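You operate a simulated robot arm through the tools that you are given. There is no shell and no other tool.

Carry out the task below with a simulated robot arm. There is one attempt and no reset: what you move stays moved.

## Task
Stack on the upright shaft, bottom up: 31 mm ring, 77 mm core, 16 mm ring, 96 mm core.

Only the result counts: the job must be done as asked and must still hold three seconds after the hand-in. Knocking over, shifting, dropping, spilling or breaking anything else fails it.

## Robot
A 6-joint arm with a two-finger gripper, fixed in place. Base frame: the origin is at the foot of the arm, x ahead of it, y to its left, z up. Units: m, degrees, N and s.
Its first joint turns from -166.0 to 166.0 degrees. Payload 2.45 kg.
Tool frame: the origin (TCP) lies between the finger pads and is the grasp point; the fingertips stand 0.02 m ahead of it; z points along the fingers, y is the line along which they close. Largest opening 0.14 m; the body of the gripper starts 0.168 m behind the TCP.
Orientation is that of the tool frame in the base frame, as [roll, pitch, yaw] about the fixed x, y, z axes, in that order (R = Rz(yaw) Ry(pitch) Rx(roll)). With the fingers straight down and closing along the base's y, the tool's x points along the base's -x, its y along +y and its z along -z.

## Interface
- The arm moves only by the tool arm_command. Its argument "motion" is a list of rows, each a list of 3 entries, a list of its own where there are three numbers: the finger opening in m, from 0 to 0.14, then the shift along the tool's x, y, z in m, then the turn, a rotation vector about the tool's x, y, z in degrees. In form: [[fingers, [tx, ty, tz], [rx, ry, rz]], ...]. A call has 1 to 20 rows; each row is the pose to reach, as a shift and turn from the pose commanded when the call began, along the tool's axes at that moment. A row lasts 0.2 s, in which the tool goes at most 0.05 m and 8.6 degrees; a call with a longer step from one row to the next is refused whole, and so is a gripper value outside its range. Where a pose cannot be reached the arm comes as near as it can. A force on the tool above 40 N (or 10 N above the force at the start of the call, whichever is more), or a blocked arm, ends the call early, and 0.2 s more pass. The fingers move at their own pace (about 0.045 m/s each) and stop on an object; they squeeze with about 39 N. The grip force told is the motor's: it shows also when the fingers shut on nothing. Time passes only in rows, and 0.2 s behind the last, so rows that repeat a pose let the fingers close. It gives the time, the measured TCP pose, the force on the tool (base axes), the opening and the grip force at its end, in the units of the frame above (readings bear some noise), with the torque about the TCP (base axes, N m) and any sound that the robot's microphone picked up, and new pictures: "pictures" is both (left out), scene, wrist or none.
- Cameras (640 x 400 px; columns grow to the right, rows downward): "scene" is fixed at [0.0535, 0.4959, 1.6131]; the picture's right is [-0.43, -0.90, 0.00], its down [-0.41, 0.20, -0.89] and it looks along [0.80, -0.39, -0.46] (base axes); focal length 361 px, centre (320, 200). "wrist" rides on the gripper at [0.078, 0.011, -0.209] in the tool frame; the picture's right is [-0.14, 0.99, 0.00], its down [-0.92, -0.13, -0.37] and it looks along [-0.37, -0.05, 0.93] (tool axes); focal length 280 px, centre (320, 200).
- point_at(camera, pixels): for up to 12 pixels [column, row] of the newest picture of that camera ("zoom" is the newest enlarged one), the place [x, y, z] in the base frame of the surface seen there, good to about 0.003 m, but the place of the scene camera against the robot may be out by one fixed shift of up to 0.018 m in any direction. No time passes.
- inspect(camera, box): a new picture of the part [left, top, right, bottom] of that camera's present view, enlarged. No time passes.
- finish_job(): hands the job in; it is judged then, once.

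Unless the task says otherwise, let go and move clear before handing in.

The tools are called after ">>>" as name(argument=value, ...) on one line, values as JSON. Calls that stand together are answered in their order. arm_command: Moves the arm, as the interface text tells. Its arguments: {"type":"object","properties":{"motion":{"type":"array"},"pictures":{"type":"string","enum":["both","scene","wrist","none"]}},"required":["motion"]} The other tools are called the same way: point_at (camera, pixels) gives the place of the surface under pixels of a picture; inspect (camera, box) takes an enlarged picture of a part of a camera's view; finish_job () hands the job in.

At the start:

```text
time: 0.0
eef_pos: [0.6998, -0.257, 1.2872]
orientation: [-180.0, 0.1, 179.9]
force: [1.0, 0.3, 0.8]
wrist_torque: [-0.03, -0.01, -0.01]
grip_width: 0.1398
grip_force: 0.2
```

scene: 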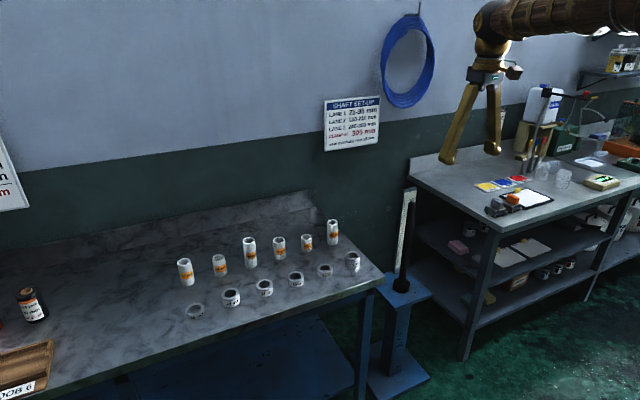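
wrist: 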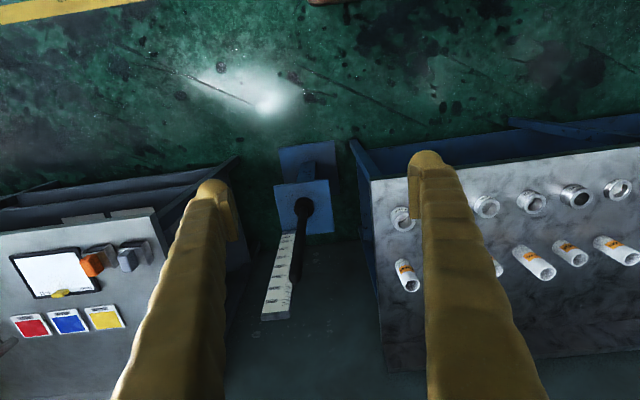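

The pictures show six cores and six rings on the marble table (scene px 180-360, 220-320) and the shaft at about px (403,240). I will enlarge them to read the labels.

>>> inspect(camera="scene", box=[160, 205, 270, 335])

>>> inspect(camera="scene", box=[260, 205, 370, 305])

>>> inspect(camera="scene", box=[360, 170, 450, 400])

>>> inspect(camera="scene", box=[315, 90, 390, 155])

>>> inspect(camera="wrist", box=[220, 130, 380, 340])

```text
3.08 times, centred on (215, 270) of scene
```

zoom: 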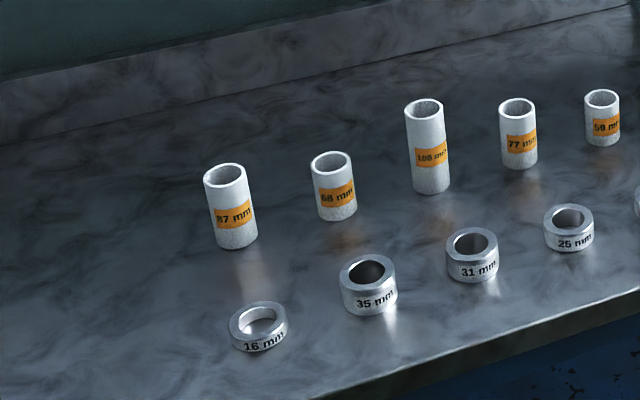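

```text
4.00 times, centred on (315, 255) of scene
```

zoom: 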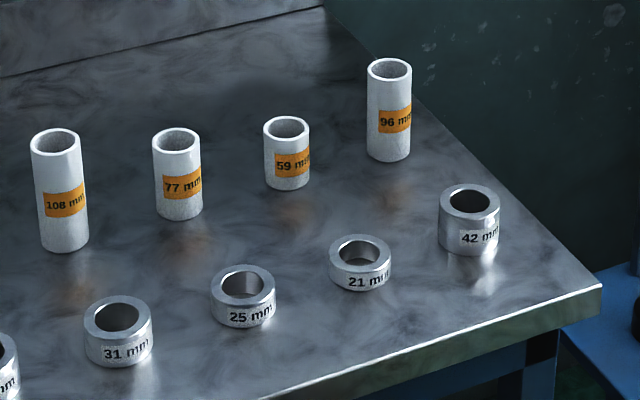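

```text
1.74 times, centred on (405, 285) of scene
```

zoom: 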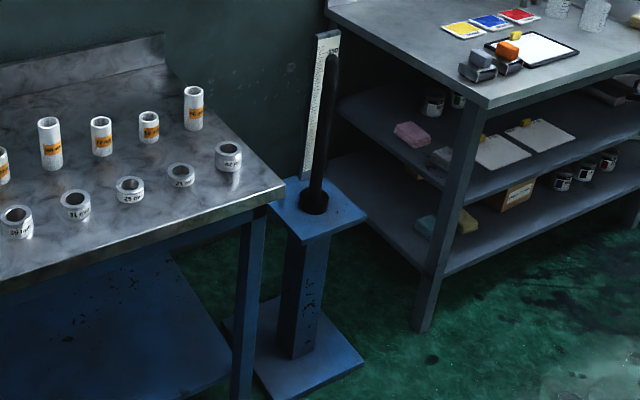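

```text
6.15 times, centred on (352, 122) of scene
```

zoom: 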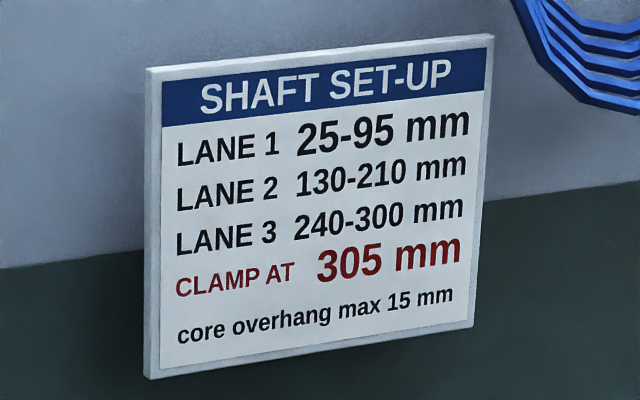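

```text
1.90 times, centred on (300, 235) of wrist
```

zoom: 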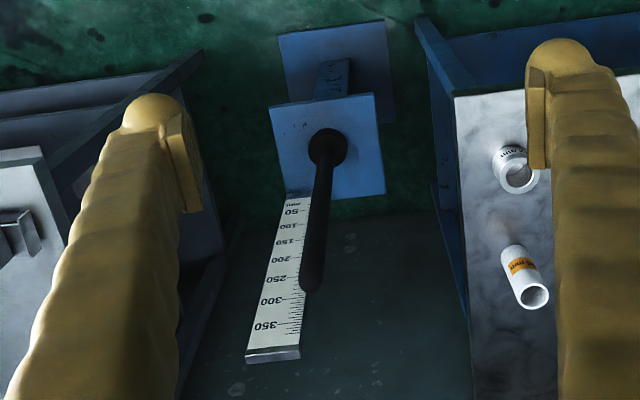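

The labels read well: 31 mm ring at about scene px (265,287), 77 core (279,245), 16 ring (195,311), 96 core (332,232). I'll measure places from both cameras to find the scene camera's offset.

>>> point_at(camera="scene", pixels=[[404, 199], [402, 282], [415, 280], [193, 305], [262, 284], [279, 237], [332, 221], [300, 300], [220, 256], [249, 238], [306, 235], [352, 255]])

>>> point_at(camera="wrist", pixels=[[297, 272], [300, 240], [302, 200], [285, 220], [320, 220], [404, 290], [399, 210], [412, 288], [485, 207], [575, 195], [540, 230], [300, 155]])

```text
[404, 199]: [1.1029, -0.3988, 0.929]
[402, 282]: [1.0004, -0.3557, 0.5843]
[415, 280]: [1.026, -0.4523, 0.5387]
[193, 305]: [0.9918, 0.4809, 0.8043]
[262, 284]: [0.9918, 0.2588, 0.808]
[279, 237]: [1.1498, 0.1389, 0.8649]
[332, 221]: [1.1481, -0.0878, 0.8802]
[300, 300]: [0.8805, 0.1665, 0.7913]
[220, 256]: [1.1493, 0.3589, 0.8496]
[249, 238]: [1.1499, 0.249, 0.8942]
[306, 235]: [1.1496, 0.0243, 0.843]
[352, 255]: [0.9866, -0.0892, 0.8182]
```

```text
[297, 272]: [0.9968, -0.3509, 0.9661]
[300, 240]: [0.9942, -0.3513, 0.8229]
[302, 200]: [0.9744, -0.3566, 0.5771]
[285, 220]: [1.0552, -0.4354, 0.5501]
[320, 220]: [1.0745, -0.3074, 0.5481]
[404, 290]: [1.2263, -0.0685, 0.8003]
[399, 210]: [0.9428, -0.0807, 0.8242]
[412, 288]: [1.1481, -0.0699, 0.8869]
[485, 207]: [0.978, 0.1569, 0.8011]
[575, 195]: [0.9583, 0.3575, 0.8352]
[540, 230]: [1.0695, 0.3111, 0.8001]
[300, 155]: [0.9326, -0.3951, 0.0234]
```

Parts lie in two rows: rings near x≈0.98, cores near x≈1.15, table z≈0.79; the shaft is near (0.99,-0.35) with its top around 0.966. I'll swing over the table with the tool tilted 30° outward for a close wrist view.

>>> arm_command(motion=[[0.14, [-0.009, 0.0415, 0.0125], [0, -2.73, 0]], [0.14, [-0.018, 0.083, 0.025], [0, -5.45, 0]], [0.14, [-0.027, 0.1245, 0.0375], [0, -8.2, 0]], [0.14, [-0.036, 0.166, 0.05], [0, -10.9, 0]], [0.14, [-0.045, 0.2075, 0.0625], [0, -13.6, 0]], [0.14, [-0.054, 0.249, 0.075], [0, -16.4, 0]], [0.14, [-0.063, 0.2905, 0.0875], [0, -19.1, 0]], [0.14, [-0.072, 0.332, 0.1], [0, -21.8, 0]], [0.14, [-0.081, 0.3735, 0.1125], [0, -24.5, 0]], [0.14, [-0.09, 0.415, 0.125], [0, -27.3, 0]], [0.14, [-0.1, 0.457, 0.137], [0, -30, 0]], [0.14, [-0.1, 0.457, 0.137], [0, -30, 0]]])

```text
time: 2.6
eef_pos: [0.8, 0.1987, 1.1506]
orientation: [-179.9, 30.0, 180.0]
force: [-0.1, 0.1, 0.1]
wrist_torque: [0.02, -0.02, 0.02]
grip_width: 0.1403
grip_force: 0.1
```

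scene: 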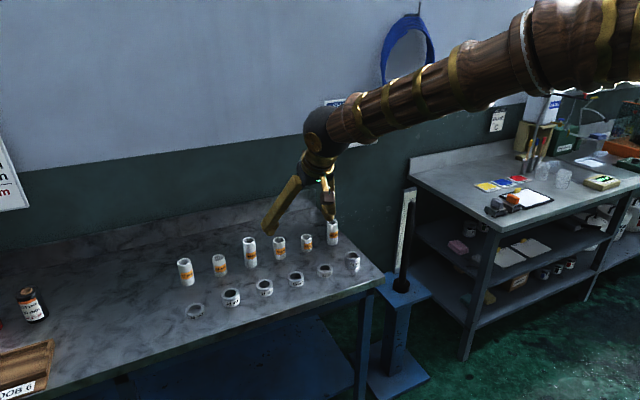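
wrist: 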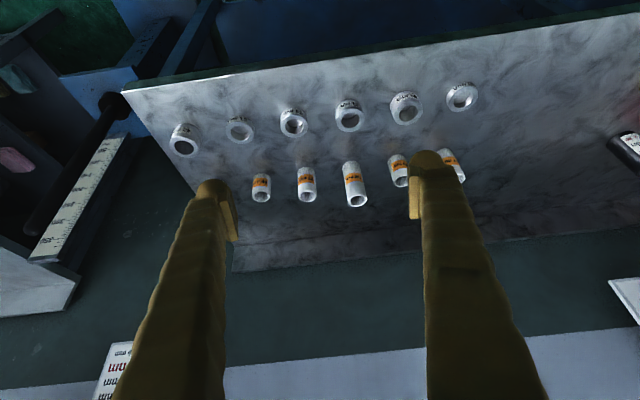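

All parts are in the wrist view: 31 mm ring at (348,116), 77 mm core at (306,185), 16 mm ring at (462,96), 96 mm core hidden behind the left finger. I'll zoom in to measure them.

>>> inspect(camera="wrist", box=[280, 80, 400, 215])

>>> inspect(camera="wrist", box=[370, 70, 490, 145])

```text
2.96 times, centred on (340, 148) of wrist
```

zoom: 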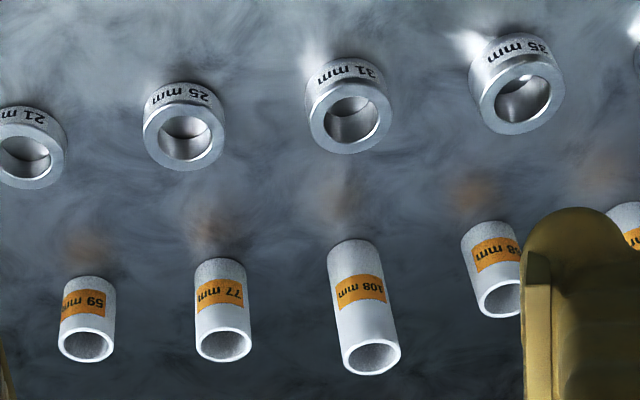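

```text
5.33 times, centred on (430, 108) of wrist
```

zoom: 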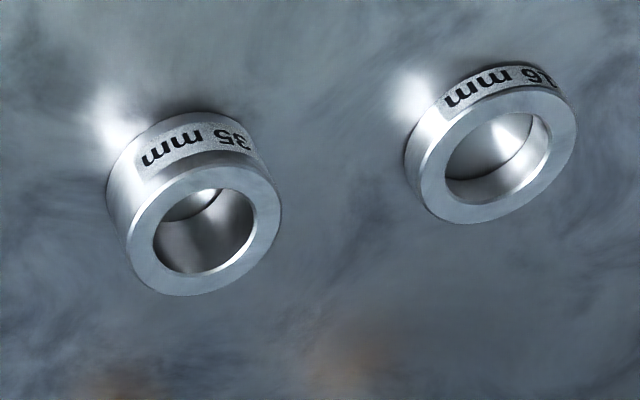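

The 16 mm ring's top face is centred at about (498,155) of the zoom. I'll sample rims for the 16 mm ring here and the 31 mm ring and 77 mm core from the wrist picture.

>>> point_at(camera="zoom", pixels=[[432, 175], [563, 130], [525, 98], [475, 207], [442, 140], [547, 182], [137, 245], [268, 205], [195, 180], [207, 285], [330, 320], [420, 188]])

>>> inspect(camera="wrist", box=[320, 90, 380, 135])

```text
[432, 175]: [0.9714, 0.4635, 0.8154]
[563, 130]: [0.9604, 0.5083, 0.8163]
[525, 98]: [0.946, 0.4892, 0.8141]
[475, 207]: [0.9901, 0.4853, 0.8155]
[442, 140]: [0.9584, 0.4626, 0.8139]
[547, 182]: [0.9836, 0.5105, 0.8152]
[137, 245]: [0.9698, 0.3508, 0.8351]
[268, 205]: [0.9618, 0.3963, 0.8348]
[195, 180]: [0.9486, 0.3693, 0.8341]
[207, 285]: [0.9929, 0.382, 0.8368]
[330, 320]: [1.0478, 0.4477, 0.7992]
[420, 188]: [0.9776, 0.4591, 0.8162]
```

```text
8.89 times, centred on (350, 112) of wrist
```

zoom: 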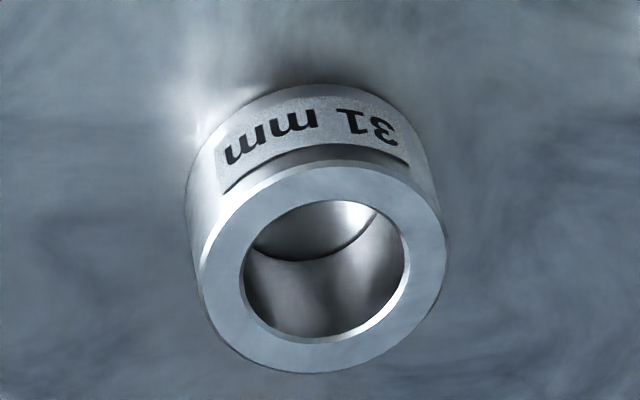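

I'll sample the 31 mm ring's top face in this zoom, then look at the 77 mm core.

>>> point_at(camera="zoom", pixels=[[225, 278], [425, 258], [316, 182], [330, 355], [245, 220], [395, 325], [245, 330], [400, 205], [205, 275], [442, 258]])

>>> inspect(camera="wrist", box=[280, 155, 340, 215])

```text
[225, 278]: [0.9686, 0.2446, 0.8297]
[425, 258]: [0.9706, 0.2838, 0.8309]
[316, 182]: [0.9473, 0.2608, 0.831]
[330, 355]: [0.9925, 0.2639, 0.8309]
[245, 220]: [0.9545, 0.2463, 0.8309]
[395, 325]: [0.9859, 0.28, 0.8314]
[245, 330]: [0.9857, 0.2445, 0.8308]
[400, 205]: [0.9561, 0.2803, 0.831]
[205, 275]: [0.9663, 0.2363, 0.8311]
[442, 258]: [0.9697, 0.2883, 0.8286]
```

```text
6.67 times, centred on (310, 185) of wrist
```

zoom: 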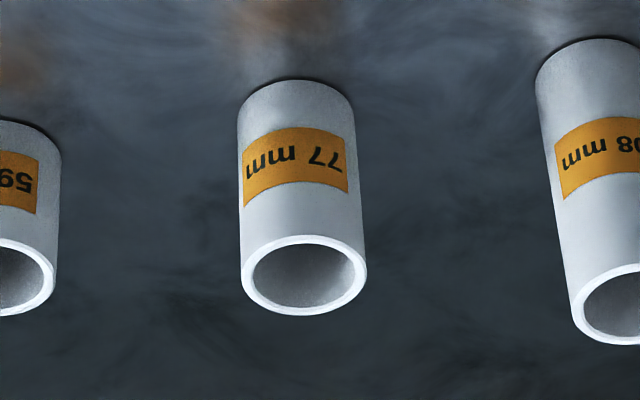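

>>> point_at(camera="zoom", pixels=[[247, 275], [361, 275], [304, 239], [302, 311], [256, 255], [354, 300], [258, 300], [352, 252], [242, 200], [358, 200]])

>>> inspect(camera="wrist", box=[0, 60, 150, 270])

```text
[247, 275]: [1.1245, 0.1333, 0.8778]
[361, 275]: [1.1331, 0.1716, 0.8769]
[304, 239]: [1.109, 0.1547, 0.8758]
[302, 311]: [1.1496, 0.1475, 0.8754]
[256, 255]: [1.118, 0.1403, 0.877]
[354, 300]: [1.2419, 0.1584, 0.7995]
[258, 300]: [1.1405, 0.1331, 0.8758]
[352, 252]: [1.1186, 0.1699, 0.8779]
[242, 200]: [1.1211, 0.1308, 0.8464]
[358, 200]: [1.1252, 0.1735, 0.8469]
```

```text
1.90 times, centred on (75, 165) of wrist
```

zoom: 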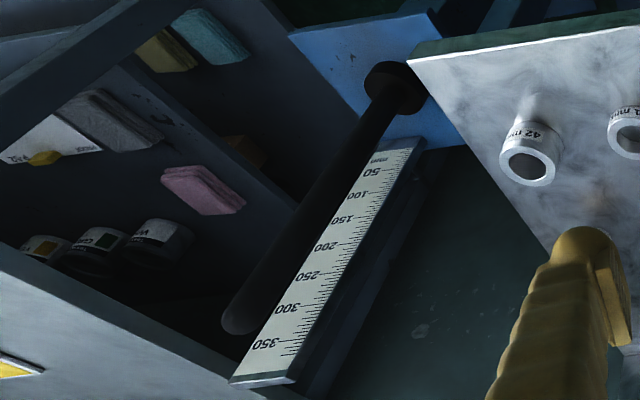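

The 31 mm ring is centred near (0.970, 0.2625) with its top at 0.831 (table 0.7995), and the 77 mm core at (1.129, 0.152). I'll move the gripper to just above the 31 mm ring with the opening reduced.

>>> arm_command(motion=[[0.09, [-0.0053, 0.0091, 0.0394], [0, 0, 0]], [0.09, [-0.0106, 0.0181, 0.0787], [0, 0, 0]], [0.09, [-0.0159, 0.0272, 0.1181], [0, 0, 0]], [0.09, [-0.0213, 0.0363, 0.1574], [0, 0, 0]], [0.09, [-0.0266, 0.0454, 0.1968], [0, 0, 0]], [0.09, [-0.0319, 0.0544, 0.2361], [0, 0, 0]], [0.09, [-0.0372, 0.0635, 0.2755], [0, 0, 0]], [0.09, [-0.0372, 0.0635, 0.2755], [0, 0, 0]]])

```text
time: 4.4
eef_pos: [0.9671, 0.2619, 0.9299]
orientation: [-179.9, 30.0, -180.0]
force: [0.0, -1.0, 0.0]
wrist_torque: [0.0, 0.03, 0.02]
grip_width: 0.0899
grip_force: 0.0
```

scene: 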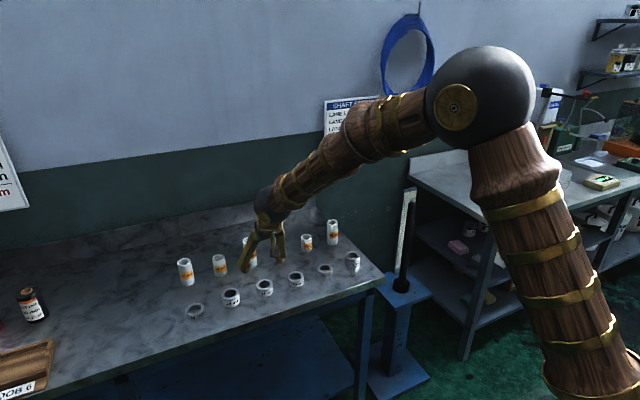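
wrist: 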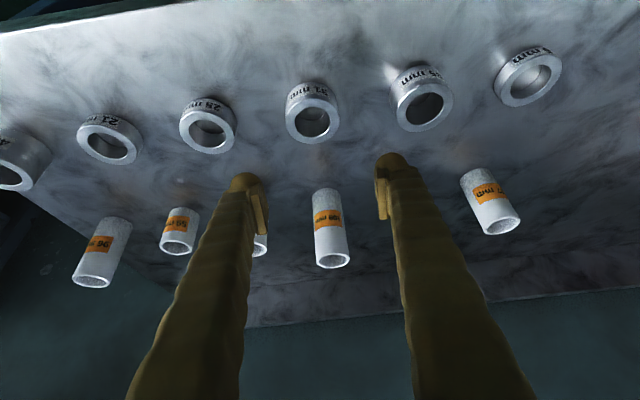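

The arm reaches here with the 30° tilt; the 31 mm ring is at wrist px (312,120), the 96 mm core at (95,265). I'll refine their positions from this nearer view.

>>> inspect(camera="wrist", box=[270, 75, 360, 150])

>>> point_at(camera="wrist", pixels=[[75, 283], [109, 280], [95, 274], [91, 287], [88, 235], [130, 240], [104, 218], [312, 195], [334, 263]])

```text
5.33 times, centred on (315, 112) of wrist
```

zoom: 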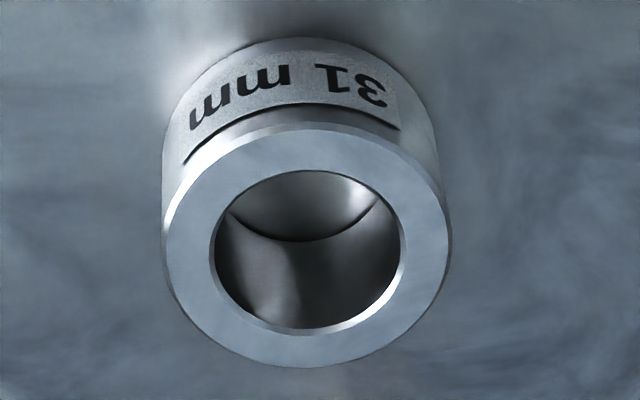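

```text
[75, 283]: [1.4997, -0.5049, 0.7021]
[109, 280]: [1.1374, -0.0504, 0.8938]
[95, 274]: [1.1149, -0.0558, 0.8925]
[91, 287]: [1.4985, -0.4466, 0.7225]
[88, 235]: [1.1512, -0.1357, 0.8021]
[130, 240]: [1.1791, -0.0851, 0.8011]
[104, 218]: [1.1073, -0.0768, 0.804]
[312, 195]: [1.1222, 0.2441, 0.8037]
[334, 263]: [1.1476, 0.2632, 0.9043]
```

>>> point_at(camera="zoom", pixels=[[190, 255], [428, 235], [305, 148], [312, 348], [225, 180], [390, 325], [225, 325], [395, 175], [172, 250], [446, 240]])

```text
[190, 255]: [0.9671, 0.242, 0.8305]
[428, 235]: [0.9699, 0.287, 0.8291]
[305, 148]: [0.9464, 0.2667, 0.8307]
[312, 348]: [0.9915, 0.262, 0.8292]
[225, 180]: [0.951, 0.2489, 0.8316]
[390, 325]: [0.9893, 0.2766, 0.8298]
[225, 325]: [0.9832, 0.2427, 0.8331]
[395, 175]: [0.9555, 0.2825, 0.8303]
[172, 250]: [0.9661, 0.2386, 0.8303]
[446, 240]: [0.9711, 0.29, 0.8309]
```

The 31 mm ring centre refines to (0.9695, 0.264). Lowering 0.1 m and closing on it.

>>> arm_command(motion=[[0.09, [0.0122, 0.0005, 0.0221], [0, 0, 0]], [0.09, [0.0244, 0.001, 0.0443], [0, 0, 0]], [0.09, [0.0366, 0.001, 0.0664], [0, 0, 0]], [0.09, [0.0488, 0.001, 0.0885], [0, 0, 0]], [0.09, [0.0488, 0.001, 0.0885], [0, 0, 0]]])

```text
time: 5.6
eef_pos: [0.9701, 0.2616, 0.8294]
orientation: [180.0, 29.9, -179.9]
force: [-0.9, -0.3, -0.1]
wrist_torque: [-0.03, 0.0, 0.0]
grip_width: 0.09
grip_force: 0.0
```

scene: 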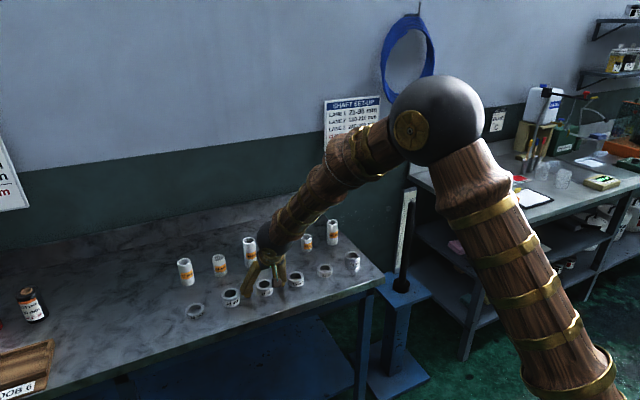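
wrist: 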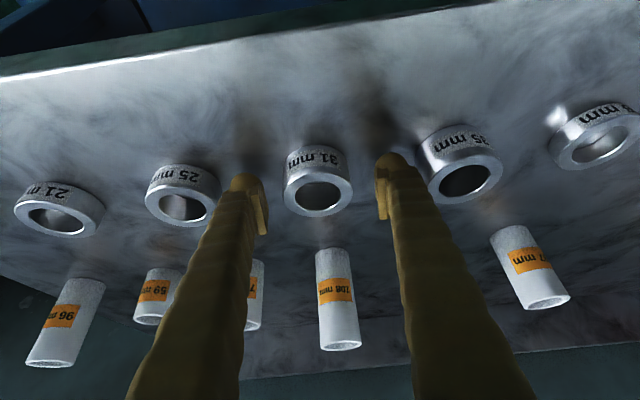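

The fingers (tips at px (250,190) and (393,165)) straddle the 31 mm ring at (318,185) without touching anything. Closing now.

>>> arm_command(motion=[[0.0, [0, 0, 0], [0, 0, 0]], [0.0, [0, 0, 0], [0, 0, 0]], [0.0, [0, 0, 0], [0, 0, 0]], [0.0, [0, 0, 0], [0, 0, 0]], [0.0, [0, 0, 0], [0, 0, 0]]], pictures="wrist")

```text
time: 6.8
eef_pos: [0.9702, 0.2633, 0.829]
orientation: [180.0, 30.1, -179.8]
force: [0.6, 0.1, 1.5]
wrist_torque: [-0.11, -0.02, 0.0]
grip_width: 0.0544
grip_force: 39.1
```

wrist: 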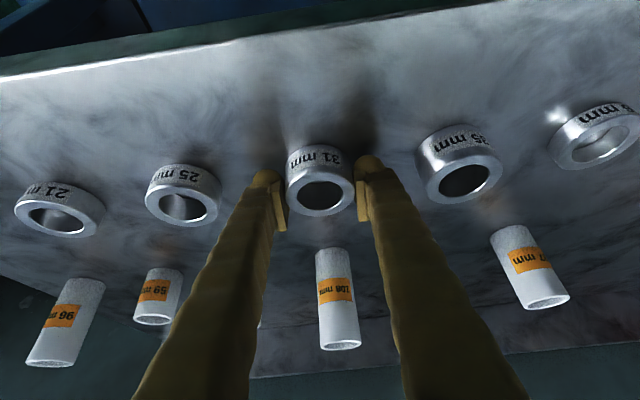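

The ring is gripped (54.4 mm, 39 N). Lifting straight up.

>>> arm_command(motion=[[0.0, [-0.01, 0, -0.0173], [0, 0, 0]], [0.0, [-0.025, 0, -0.0433], [0, 0, 0]], [0.0, [-0.045, 0, -0.0779], [0, 0, 0]], [0.0, [-0.065, 0, -0.1126], [0, 0, 0]], [0.0, [-0.085, 0, -0.1472], [0, 0, 0]], [0.0, [-0.105, 0, -0.1819], [0, 0, 0]], [0.0, [-0.125, 0, -0.2165], [0, 0, 0]], [0.0, [-0.125, 0, -0.2165], [0, 0, 0]]])

```text
time: 8.6
eef_pos: [0.9724, 0.2631, 1.0788]
orientation: [-180.0, 30.0, -180.0]
force: [0.0, 0.2, -0.3]
wrist_torque: [0.0, -0.03, 0.0]
grip_width: 0.0002
grip_force: 29.4
```

scene: 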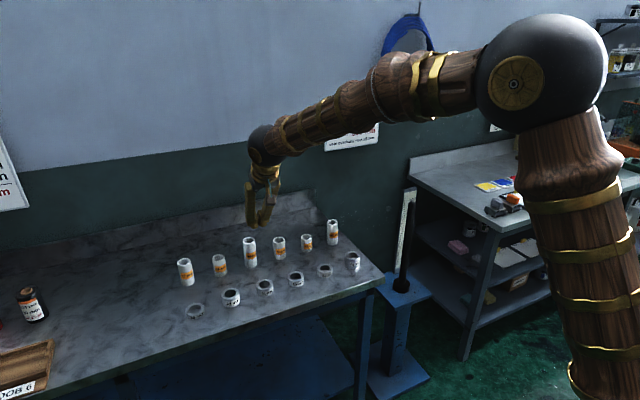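
wrist: 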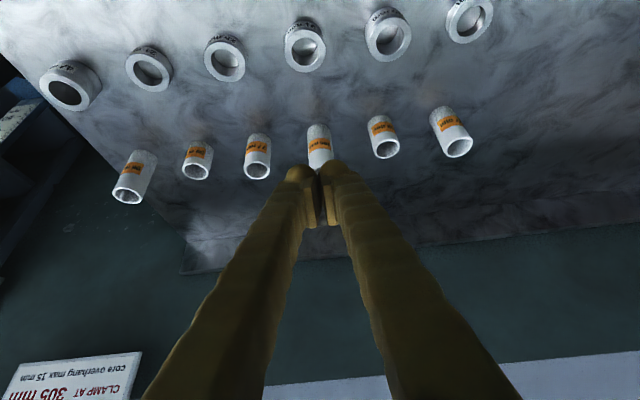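

The fingers closed to zero: the ring slipped out and still stands on the table at wrist px (305,45). I'll check precisely where it is and whether it moved before regrasping.

>>> inspect(camera="wrist", box=[260, 5, 350, 85])

>>> inspect(camera="wrist", box=[260, 150, 380, 240])

>>> point_at(camera="wrist", pixels=[[288, 48], [325, 46], [306, 31], [304, 69], [260, 170], [250, 175], [257, 166], [271, 170], [124, 194], [120, 198]])

```text
5.00 times, centred on (305, 45) of wrist
```

zoom: 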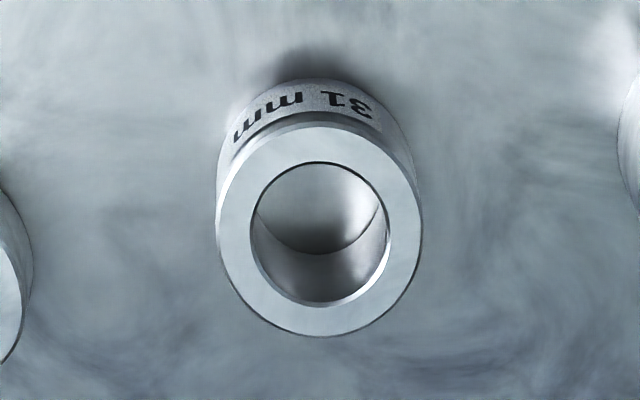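

```text
4.44 times, centred on (320, 195) of wrist
```

zoom: 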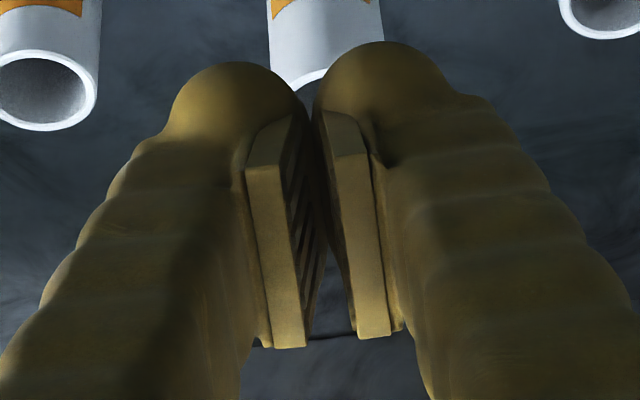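

```text
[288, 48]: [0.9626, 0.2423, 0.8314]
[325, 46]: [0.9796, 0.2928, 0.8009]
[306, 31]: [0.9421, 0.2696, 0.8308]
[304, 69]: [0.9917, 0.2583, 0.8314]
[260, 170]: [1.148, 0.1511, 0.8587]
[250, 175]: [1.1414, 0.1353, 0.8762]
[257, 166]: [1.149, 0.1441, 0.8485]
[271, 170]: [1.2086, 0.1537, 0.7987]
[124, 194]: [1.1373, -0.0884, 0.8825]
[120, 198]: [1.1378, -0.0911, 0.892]
```

The ring hasn't moved; the pads are bevelled and stop short of the rounded fingertips, so the hold was too shallow. I'll open, go back down and grip noticeably deeper, feeling for the table.

>>> arm_command(motion=[[0.09, [0, 0, 0], [0, 0, 0]], [0.09, [0, 0, 0], [0, 0, 0]], [0.09, [0.02, 0, 0.034], [0, 0, 0]], [0.09, [0.0412, 0, 0.0701], [0, 0, 0]], [0.09, [0.0618, 0, 0.1051], [0, 0, 0]], [0.09, [0.0825, 0, 0.1402], [0, 0, 0]], [0.09, [0.1031, 0, 0.1753], [0, 0, 0]], [0.09, [0.1237, 0, 0.2103], [0, 0, 0]], [0.09, [0.1262, 0, 0.2147], [0, 0, 0]], [0.09, [0.1287, 0, 0.219], [0, 0, 0]], [0.09, [0.1287, 0, 0.219], [0, 0, 0]]])

```text
time: 11.0
eef_pos: [0.9688, 0.2641, 0.824]
orientation: [180.0, 30.0, -180.0]
force: [0.0, -0.2, 0.0]
wrist_torque: [-0.01, 0.0, -0.02]
grip_width: 0.0901
grip_force: 0.0
```

scene: 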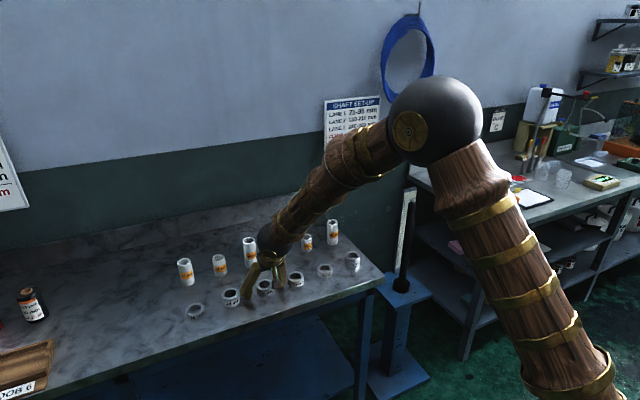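
wrist: 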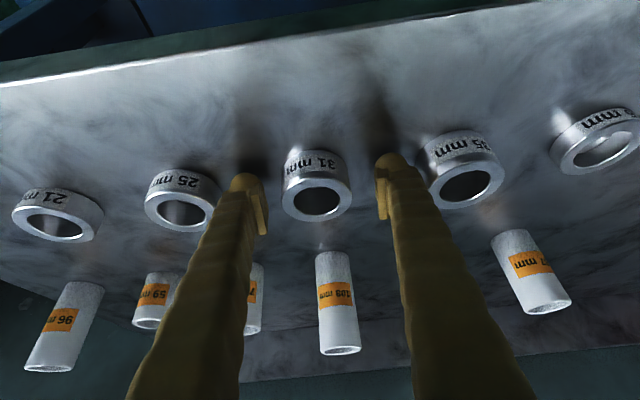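

No contact at z 0.824. I'll creep down 3 mm more, watching the force.

>>> arm_command(motion=[[0.09, [0.0005, 0, 0.0009], [0, 0, 0]], [0.09, [0.001, 0, 0.0017], [0, 0, 0]], [0.09, [0.0015, 0, 0.0026], [0, 0, 0]], [0.09, [0.0015, 0, 0.0026], [0, 0, 0]]], pictures="wrist")

```text
time: 12.0
eef_pos: [0.9688, 0.2635, 0.8228]
orientation: [-180.0, 30.0, -179.9]
force: [-0.2, -0.7, -0.8]
wrist_torque: [-0.01, -0.02, 0.04]
grip_width: 0.09
grip_force: 0.1
```

wrist: 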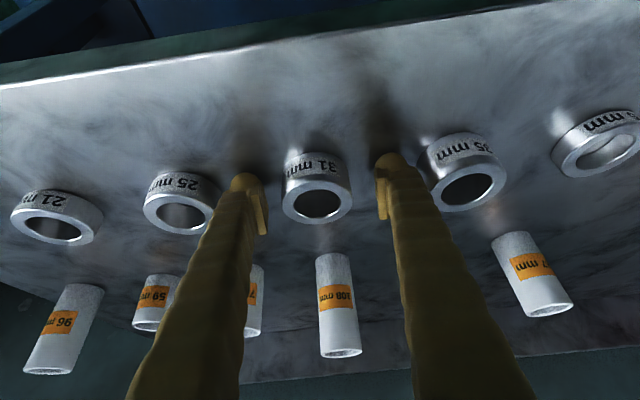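

Still free of contact at z≈0.822. Closing now, then a tiny 5 mm slow test lift.

>>> arm_command(motion=[[0.0, [0, 0, 0], [0, 0, 0]], [0.0, [0, 0, 0], [0, 0, 0]], [0.0, [0, 0, 0], [0, 0, 0]], [0.0, [0, 0, 0], [0, 0, 0]], [0.0, [0, 0, 0], [0, 0, 0]], [0.0, [0, 0, 0], [0, 0, 0]]], pictures="wrist")

>>> arm_command(motion=[[0.0, [-0.0005, 0, -0.0009], [0, 0, 0]], [0.0, [-0.001, 0, -0.0017], [0, 0, 0]], [0.0, [-0.0015, 0, -0.0026], [0, 0, 0]], [0.0, [-0.002, 0, -0.0035], [0, 0, 0]], [0.0, [-0.0025, 0, -0.0043], [0, 0, 0]], [0.0, [-0.0025, 0, -0.0043], [0, 0, 0]]])

>>> inspect(camera="wrist", box=[230, 120, 410, 250])

```text
time: 13.4
eef_pos: [0.9694, 0.2632, 0.8232]
orientation: [-180.0, 30.0, 180.0]
force: [2.3, -8.2, 36.1]
wrist_torque: [-0.16, 0.02, -0.12]
grip_width: 0.0547
grip_force: 39.0
```

wrist: 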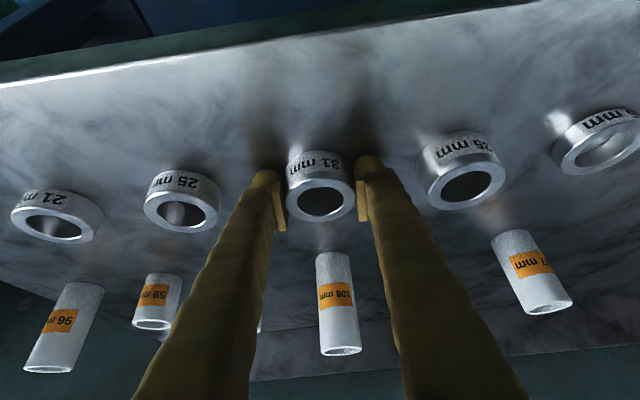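

```text
time: 14.8
eef_pos: [0.9701, 0.2619, 0.8258]
orientation: [-180.0, 30.1, -179.8]
force: [-0.7, 0.5, -1.3]
wrist_torque: [-0.01, 0.0, -0.01]
grip_width: 0.0549
grip_force: 38.8
```

scene: 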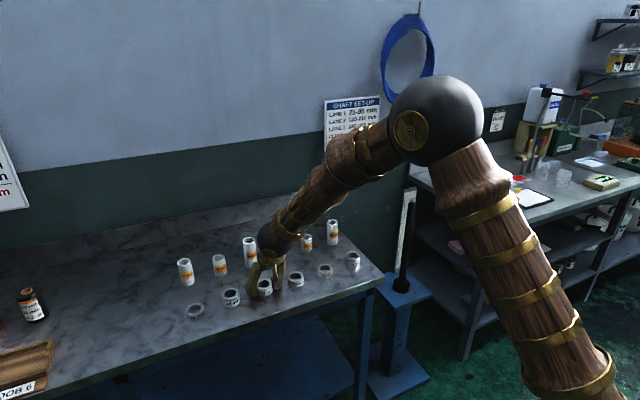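
wrist: 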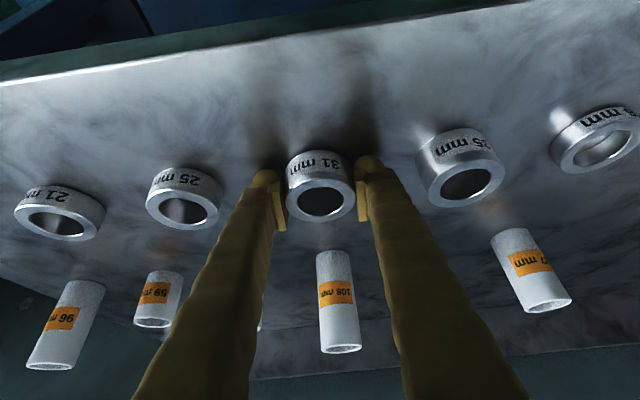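

```text
3.08 times, centred on (320, 185) of wrist
```

zoom: 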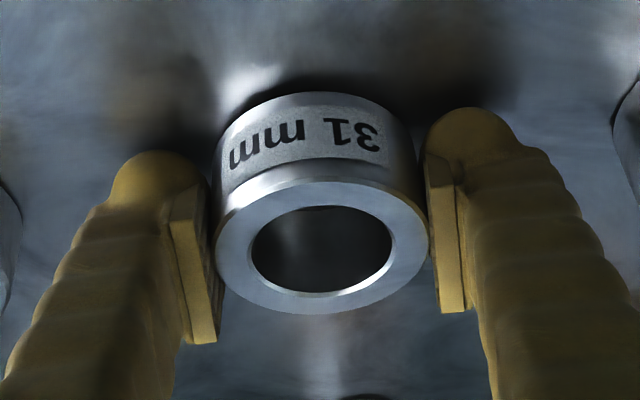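

While closing, the fingertips pressed the table (36 N), now relieved. I'll measure the ring's top height to see whether it lifted.

>>> point_at(camera="zoom", pixels=[[232, 245], [410, 240], [320, 190], [320, 305], [250, 285], [395, 285]])

>>> arm_command(motion=[[0.0, [-0.001, 0, -0.0017], [0, 0, 0]], [0.0, [-0.002, 0, -0.0035], [0, 0, 0]], [0.0, [-0.003, 0, -0.0052], [0, 0, 0]], [0.0, [-0.004, 0, -0.0069], [0, 0, 0]], [0.0, [-0.005, 0, -0.0087], [0, 0, 0]], [0.0, [-0.005, 0, -0.0087], [0, 0, 0]]], pictures="wrist")

>>> inspect(camera="wrist", box=[230, 120, 410, 250])

>>> point_at(camera="zoom", pixels=[[232, 245], [410, 240], [320, 190], [320, 305], [250, 285], [395, 285]])

```text
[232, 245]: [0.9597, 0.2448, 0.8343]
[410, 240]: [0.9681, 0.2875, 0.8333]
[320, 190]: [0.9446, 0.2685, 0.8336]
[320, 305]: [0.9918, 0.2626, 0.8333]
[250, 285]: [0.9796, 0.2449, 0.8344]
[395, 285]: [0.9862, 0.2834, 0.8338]
```

```text
time: 16.2
eef_pos: [0.9684, 0.2625, 0.8369]
orientation: [180.0, 30.0, -179.8]
force: [0.3, 1.5, -1.2]
wrist_torque: [0.0, -0.02, 0.03]
grip_width: 0.0549
grip_force: 39.1
```

wrist: 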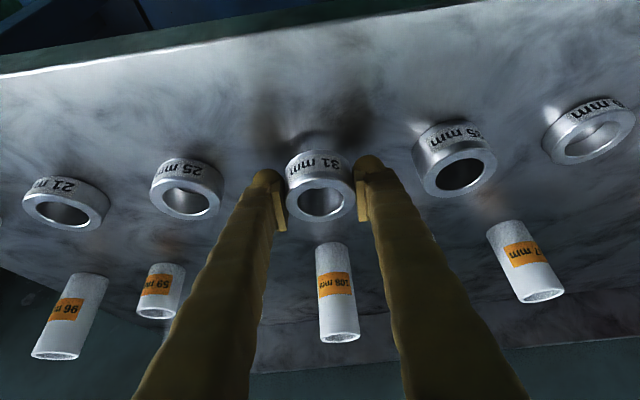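

```text
3.08 times, centred on (320, 185) of wrist
```

zoom: 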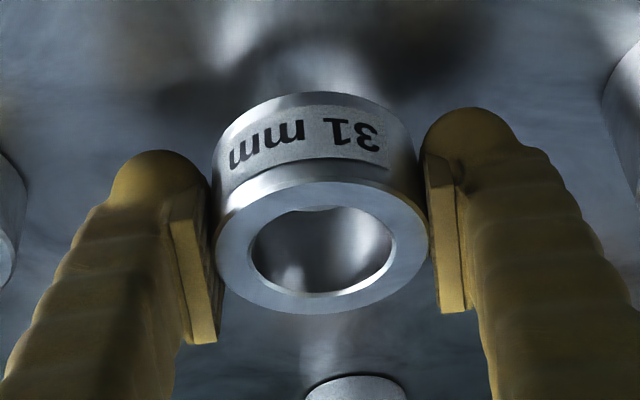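

```text
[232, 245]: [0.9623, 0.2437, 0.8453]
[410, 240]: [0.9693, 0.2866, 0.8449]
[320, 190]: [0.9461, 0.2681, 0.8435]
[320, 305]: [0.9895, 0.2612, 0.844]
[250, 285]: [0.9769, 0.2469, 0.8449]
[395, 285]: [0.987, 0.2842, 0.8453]
```

The ring is now truly lifted (top at 0.844, i.e. 8 mm above TCP, bottom 23 mm below). Lifting further, gently.

>>> arm_command(motion=[[0.0, [-0.003, 0, -0.0052], [0, 0, 0]], [0.0, [-0.008, 0, -0.0139], [0, 0, 0]], [0.0, [-0.016, 0, -0.0277], [0, 0, 0]], [0.0, [-0.026, 0, -0.045], [0, 0, 0]], [0.0, [-0.036, 0, -0.0624], [0, 0, 0]], [0.0, [-0.046, 0, -0.0797], [0, 0, 0]], [0.0, [-0.056, 0, -0.097], [0, 0, 0]], [0.0, [-0.066, 0, -0.1143], [0, 0, 0]], [0.0, [-0.076, 0, -0.1316], [0, 0, 0]], [0.0, [-0.086, 0, -0.149], [0, 0, 0]], [0.0, [-0.096, 0, -0.1663], [0, 0, 0]], [0.0, [-0.106, 0, -0.1836], [0, 0, 0]], [0.0, [-0.114, 0, -0.1975], [0, 0, 0]], [0.0, [-0.12, 0, -0.2078], [0, 0, 0]], [0.0, [-0.12, 0, -0.2078], [0, 0, 0]]])

```text
time: 19.4
eef_pos: [0.9681, 0.2631, 1.0772]
orientation: [-179.9, 29.9, 180.0]
force: [0.6, -0.7, -1.4]
wrist_torque: [0.0, 0.0, -0.02]
grip_width: 0.0546
grip_force: 39.4
```

scene: 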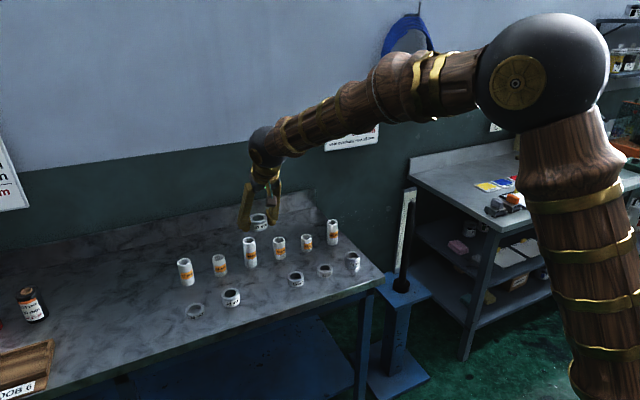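
wrist: 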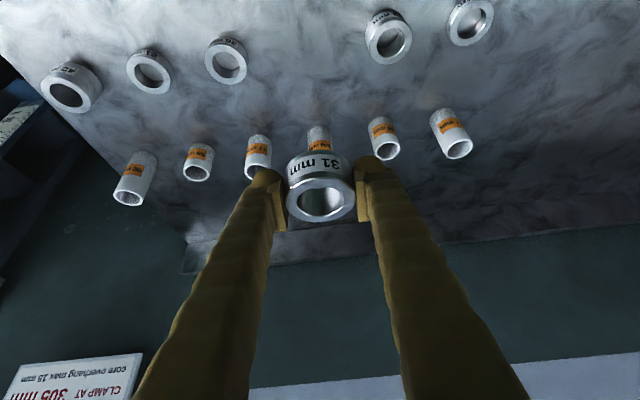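

The ring is firmly held at wrist px (320,195). Swinging over toward the shaft, staying above it and in front, to locate it accurately.

>>> arm_command(motion=[[0.0, [0.0018, -0.0124, -0.0016], [0, 0, 0]], [0.0, [0.0054, -0.0371, -0.0047], [0, 0, 0]], [0.0, [0.0109, -0.0742, -0.0095], [0, 0, 0]], [0.0, [0.0172, -0.1174, -0.015], [0, 0, 0]], [0.0, [0.0236, -0.1607, -0.0205], [0, 0, 0]], [0.0, [0.0299, -0.2039, -0.0261], [0, 0, 0]], [0.0, [0.0363, -0.2472, -0.0316], [0, 0, 0]], [0.0, [0.0426, -0.2905, -0.0371], [0, 0, 0]], [0.0, [0.049, -0.3337, -0.0427], [0, 0, 0]], [0.0, [0.0553, -0.377, -0.0482], [0, 0, 0]], [0.0, [0.0617, -0.4202, -0.0537], [0, 0, 0]], [0.0, [0.068, -0.4635, -0.0593], [0, 0, 0]], [0.0, [0.0744, -0.5068, -0.0648], [0, 0, 0]], [0.0, [0.0798, -0.5438, -0.0695], [0, 0, 0]], [0.0, [0.0844, -0.5747, -0.0735], [0, 0, 0]], [0.0, [0.088, -0.5995, -0.0766], [0, 0, 0]], [0.0, [0.0907, -0.618, -0.079], [0, 0, 0]], [0.0, [0.0907, -0.618, -0.079], [0, 0, 0]]])

```text
time: 23.2
eef_pos: [0.8524, -0.3562, 1.1005]
orientation: [180.0, 30.0, -180.0]
force: [0.0, 0.1, -1.1]
wrist_torque: [-0.02, -0.02, 0.01]
grip_width: 0.0545
grip_force: 38.8
```

scene: 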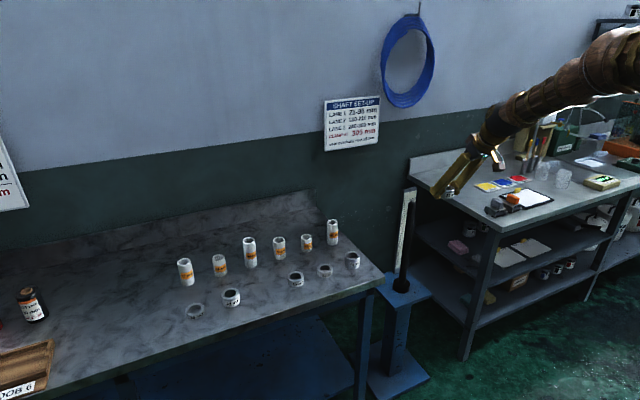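
wrist: 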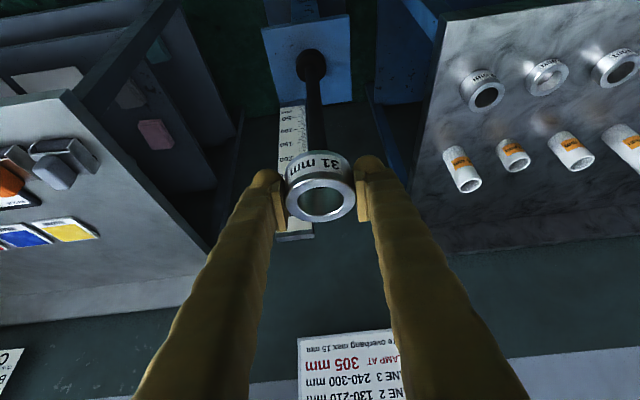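

The shaft is visible between its collar (312,65) and the ring's edge (318,150). I'll zoom in and measure its centre line.

>>> inspect(camera="wrist", box=[255, 20, 365, 155])

>>> point_at(camera="zoom", pixels=[[317, 250], [325, 320], [329, 370], [310, 160], [320, 130], [290, 160], [335, 160], [250, 310], [285, 390], [285, 330], [200, 120], [400, 200]])

```text
2.96 times, centred on (310, 88) of wrist
```

zoom: 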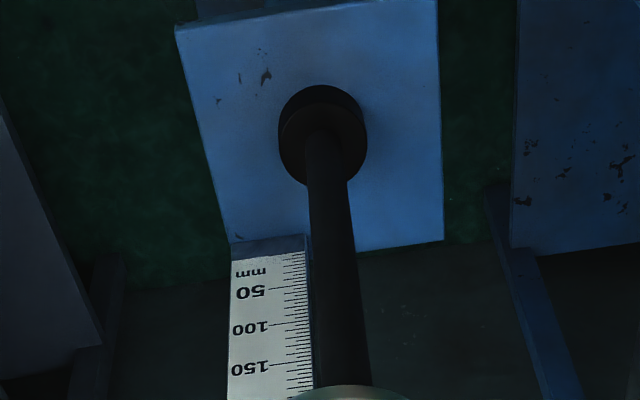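

```text
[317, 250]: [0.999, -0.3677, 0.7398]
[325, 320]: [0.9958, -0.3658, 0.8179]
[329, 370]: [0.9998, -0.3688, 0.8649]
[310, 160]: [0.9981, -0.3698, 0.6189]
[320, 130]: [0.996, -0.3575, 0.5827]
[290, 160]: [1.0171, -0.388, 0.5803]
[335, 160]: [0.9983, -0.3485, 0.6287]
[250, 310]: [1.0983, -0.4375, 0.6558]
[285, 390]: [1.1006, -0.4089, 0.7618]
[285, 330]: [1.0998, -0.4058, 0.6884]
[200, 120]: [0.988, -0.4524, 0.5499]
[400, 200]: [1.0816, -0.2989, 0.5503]
```

>>> point_at(camera="zoom", pixels=[[331, 250], [337, 320], [341, 365], [313, 250], [349, 250], [317, 320], [356, 320], [326, 200], [283, 140], [363, 140], [320, 180], [322, 95]])

>>> inspect(camera="wrist", box=[290, 100, 350, 160])

```text
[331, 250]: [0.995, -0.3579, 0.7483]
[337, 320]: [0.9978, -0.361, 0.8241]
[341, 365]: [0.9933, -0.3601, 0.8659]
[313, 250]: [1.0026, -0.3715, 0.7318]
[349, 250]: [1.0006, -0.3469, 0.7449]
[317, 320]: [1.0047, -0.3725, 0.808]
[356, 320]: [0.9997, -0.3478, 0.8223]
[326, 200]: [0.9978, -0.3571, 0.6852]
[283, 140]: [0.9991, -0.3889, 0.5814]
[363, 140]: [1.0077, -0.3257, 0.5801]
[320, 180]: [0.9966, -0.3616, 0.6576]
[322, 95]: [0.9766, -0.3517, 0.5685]
```

```text
6.67 times, centred on (320, 130) of wrist
```

zoom: 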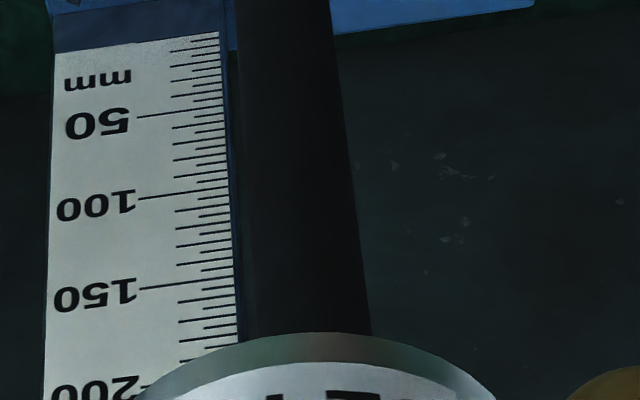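

The shaft centre measures about (1.0085,-0.359) (edges y -0.372 to -0.347; collar top z 0.581, radius 0.032). I'll measure the held ring with the same camera to get a relative displacement.

>>> inspect(camera="wrist", box=[260, 140, 380, 240])

>>> inspect(camera="scene", box=[370, 140, 510, 300])

>>> point_at(camera="scene", pixels=[[403, 215], [403, 240], [402, 265], [402, 290], [448, 190], [445, 185]])

```text
4.00 times, centred on (320, 190) of wrist
```

zoom: 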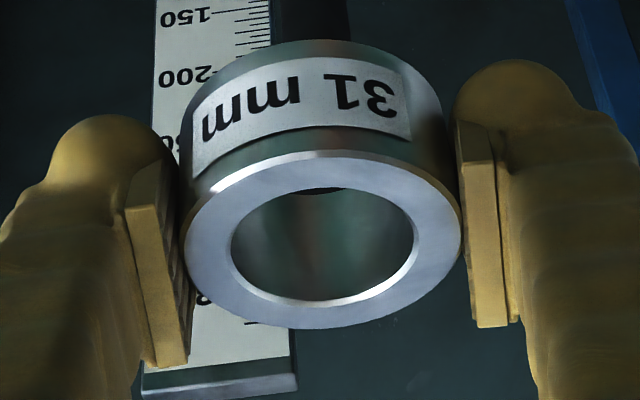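

```text
2.50 times, centred on (440, 220) of scene
```

zoom: 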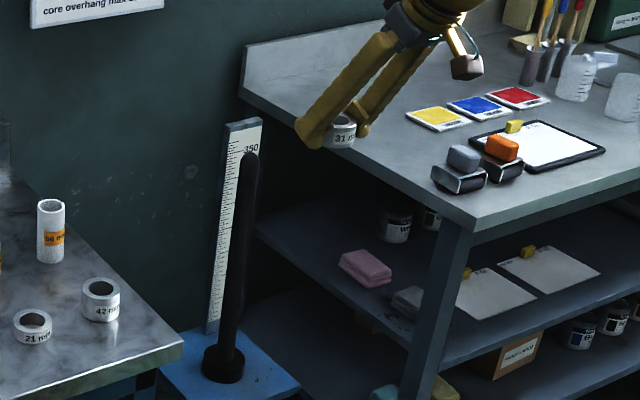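

```text
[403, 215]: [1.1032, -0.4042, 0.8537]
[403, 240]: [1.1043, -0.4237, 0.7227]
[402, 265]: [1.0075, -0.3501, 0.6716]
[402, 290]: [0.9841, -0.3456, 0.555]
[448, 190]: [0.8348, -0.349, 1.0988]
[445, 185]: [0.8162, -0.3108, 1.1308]
```

>>> point_at(camera="zoom", pixels=[[248, 154], [249, 158], [247, 180], [244, 210], [240, 250], [235, 290], [230, 330], [206, 360], [240, 365], [222, 378], [345, 140], [345, 118]])

>>> point_at(camera="wrist", pixels=[[310, 187], [311, 193], [375, 190], [320, 180], [320, 220], [312, 181], [345, 192], [296, 195]])

```text
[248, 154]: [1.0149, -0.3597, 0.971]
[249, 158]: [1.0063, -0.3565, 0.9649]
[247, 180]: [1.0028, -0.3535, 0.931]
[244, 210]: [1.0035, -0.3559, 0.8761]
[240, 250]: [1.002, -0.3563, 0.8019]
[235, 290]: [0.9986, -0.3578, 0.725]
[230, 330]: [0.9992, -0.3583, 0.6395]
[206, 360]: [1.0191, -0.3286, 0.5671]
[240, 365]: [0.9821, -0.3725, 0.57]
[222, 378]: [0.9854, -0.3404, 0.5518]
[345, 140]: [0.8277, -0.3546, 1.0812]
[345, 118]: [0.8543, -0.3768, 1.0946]
```

```text
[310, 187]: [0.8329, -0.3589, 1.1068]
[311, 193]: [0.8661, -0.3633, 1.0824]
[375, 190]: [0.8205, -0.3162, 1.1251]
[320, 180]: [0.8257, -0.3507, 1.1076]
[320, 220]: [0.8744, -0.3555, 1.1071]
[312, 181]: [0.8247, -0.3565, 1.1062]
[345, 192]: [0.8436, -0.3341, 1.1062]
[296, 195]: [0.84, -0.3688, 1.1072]
```

>>> point_at(camera="wrist", pixels=[[320.5, 183], [320.5, 218], [292, 201], [349.5, 198.8], [300, 188], [341, 213], [299, 214], [342, 186], [316, 120], [317, 140]])

```text
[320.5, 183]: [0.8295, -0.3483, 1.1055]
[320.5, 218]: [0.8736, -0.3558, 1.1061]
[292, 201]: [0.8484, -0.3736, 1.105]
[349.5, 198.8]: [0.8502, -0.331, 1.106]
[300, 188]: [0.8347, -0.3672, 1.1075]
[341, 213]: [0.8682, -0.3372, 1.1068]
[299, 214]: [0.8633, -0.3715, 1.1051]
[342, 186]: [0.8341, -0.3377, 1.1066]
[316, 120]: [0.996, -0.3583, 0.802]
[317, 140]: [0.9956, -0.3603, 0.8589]
```

The ring centre in hand is at (0.8505,-0.353) by the same camera with TCP (0.852,-0.356). I'll move over the shaft, ring bottom well above its top (~0.98), and check alignment from the scene camera.

>>> arm_command(motion=[[0.0, [-0.011, -0.0005, 0.013], [0, 0, 0]], [0.0, [-0.032, -0.0015, 0.039], [0, 0, 0]], [0.0, [-0.055, -0.0025, 0.068], [0, 0, 0]], [0.0, [-0.078, -0.0035, 0.096], [0, 0, 0]], [0.0, [-0.096, -0.0045, 0.118], [0, 0, 0]], [0.0, [-0.106, -0.005, 0.1305], [0, 0, 0]], [0.0, [-0.106, -0.005, 0.1305], [0, 0, 0]]])

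>>> inspect(camera="scene", box=[370, 140, 470, 300])

>>> inspect(camera="scene", box=[375, 160, 435, 220])

```text
time: 24.8
eef_pos: [1.0082, -0.3614, 1.0396]
orientation: [-179.9, 30.0, -180.0]
force: [-0.7, 0.3, -1.6]
wrist_torque: [0.0, -0.01, 0.02]
grip_width: 0.0547
grip_force: 38.9
```

scene: 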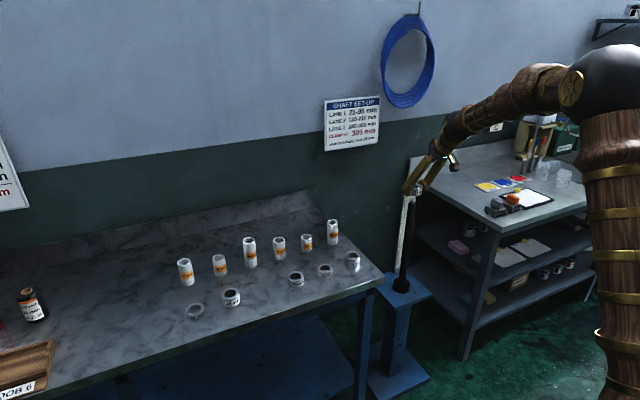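
wrist: 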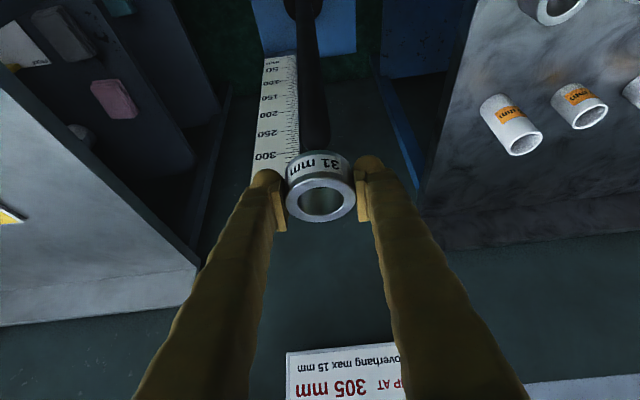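

```text
2.50 times, centred on (420, 220) of scene
```

zoom: 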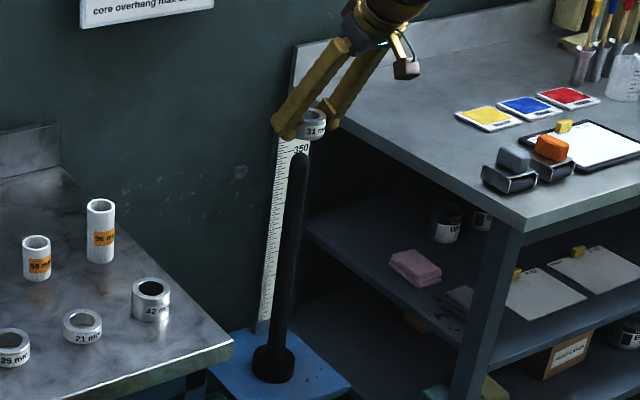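

```text
6.67 times, centred on (405, 190) of scene
```

zoom: 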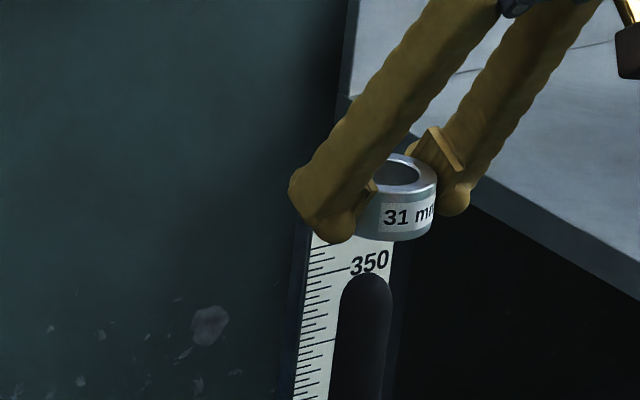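

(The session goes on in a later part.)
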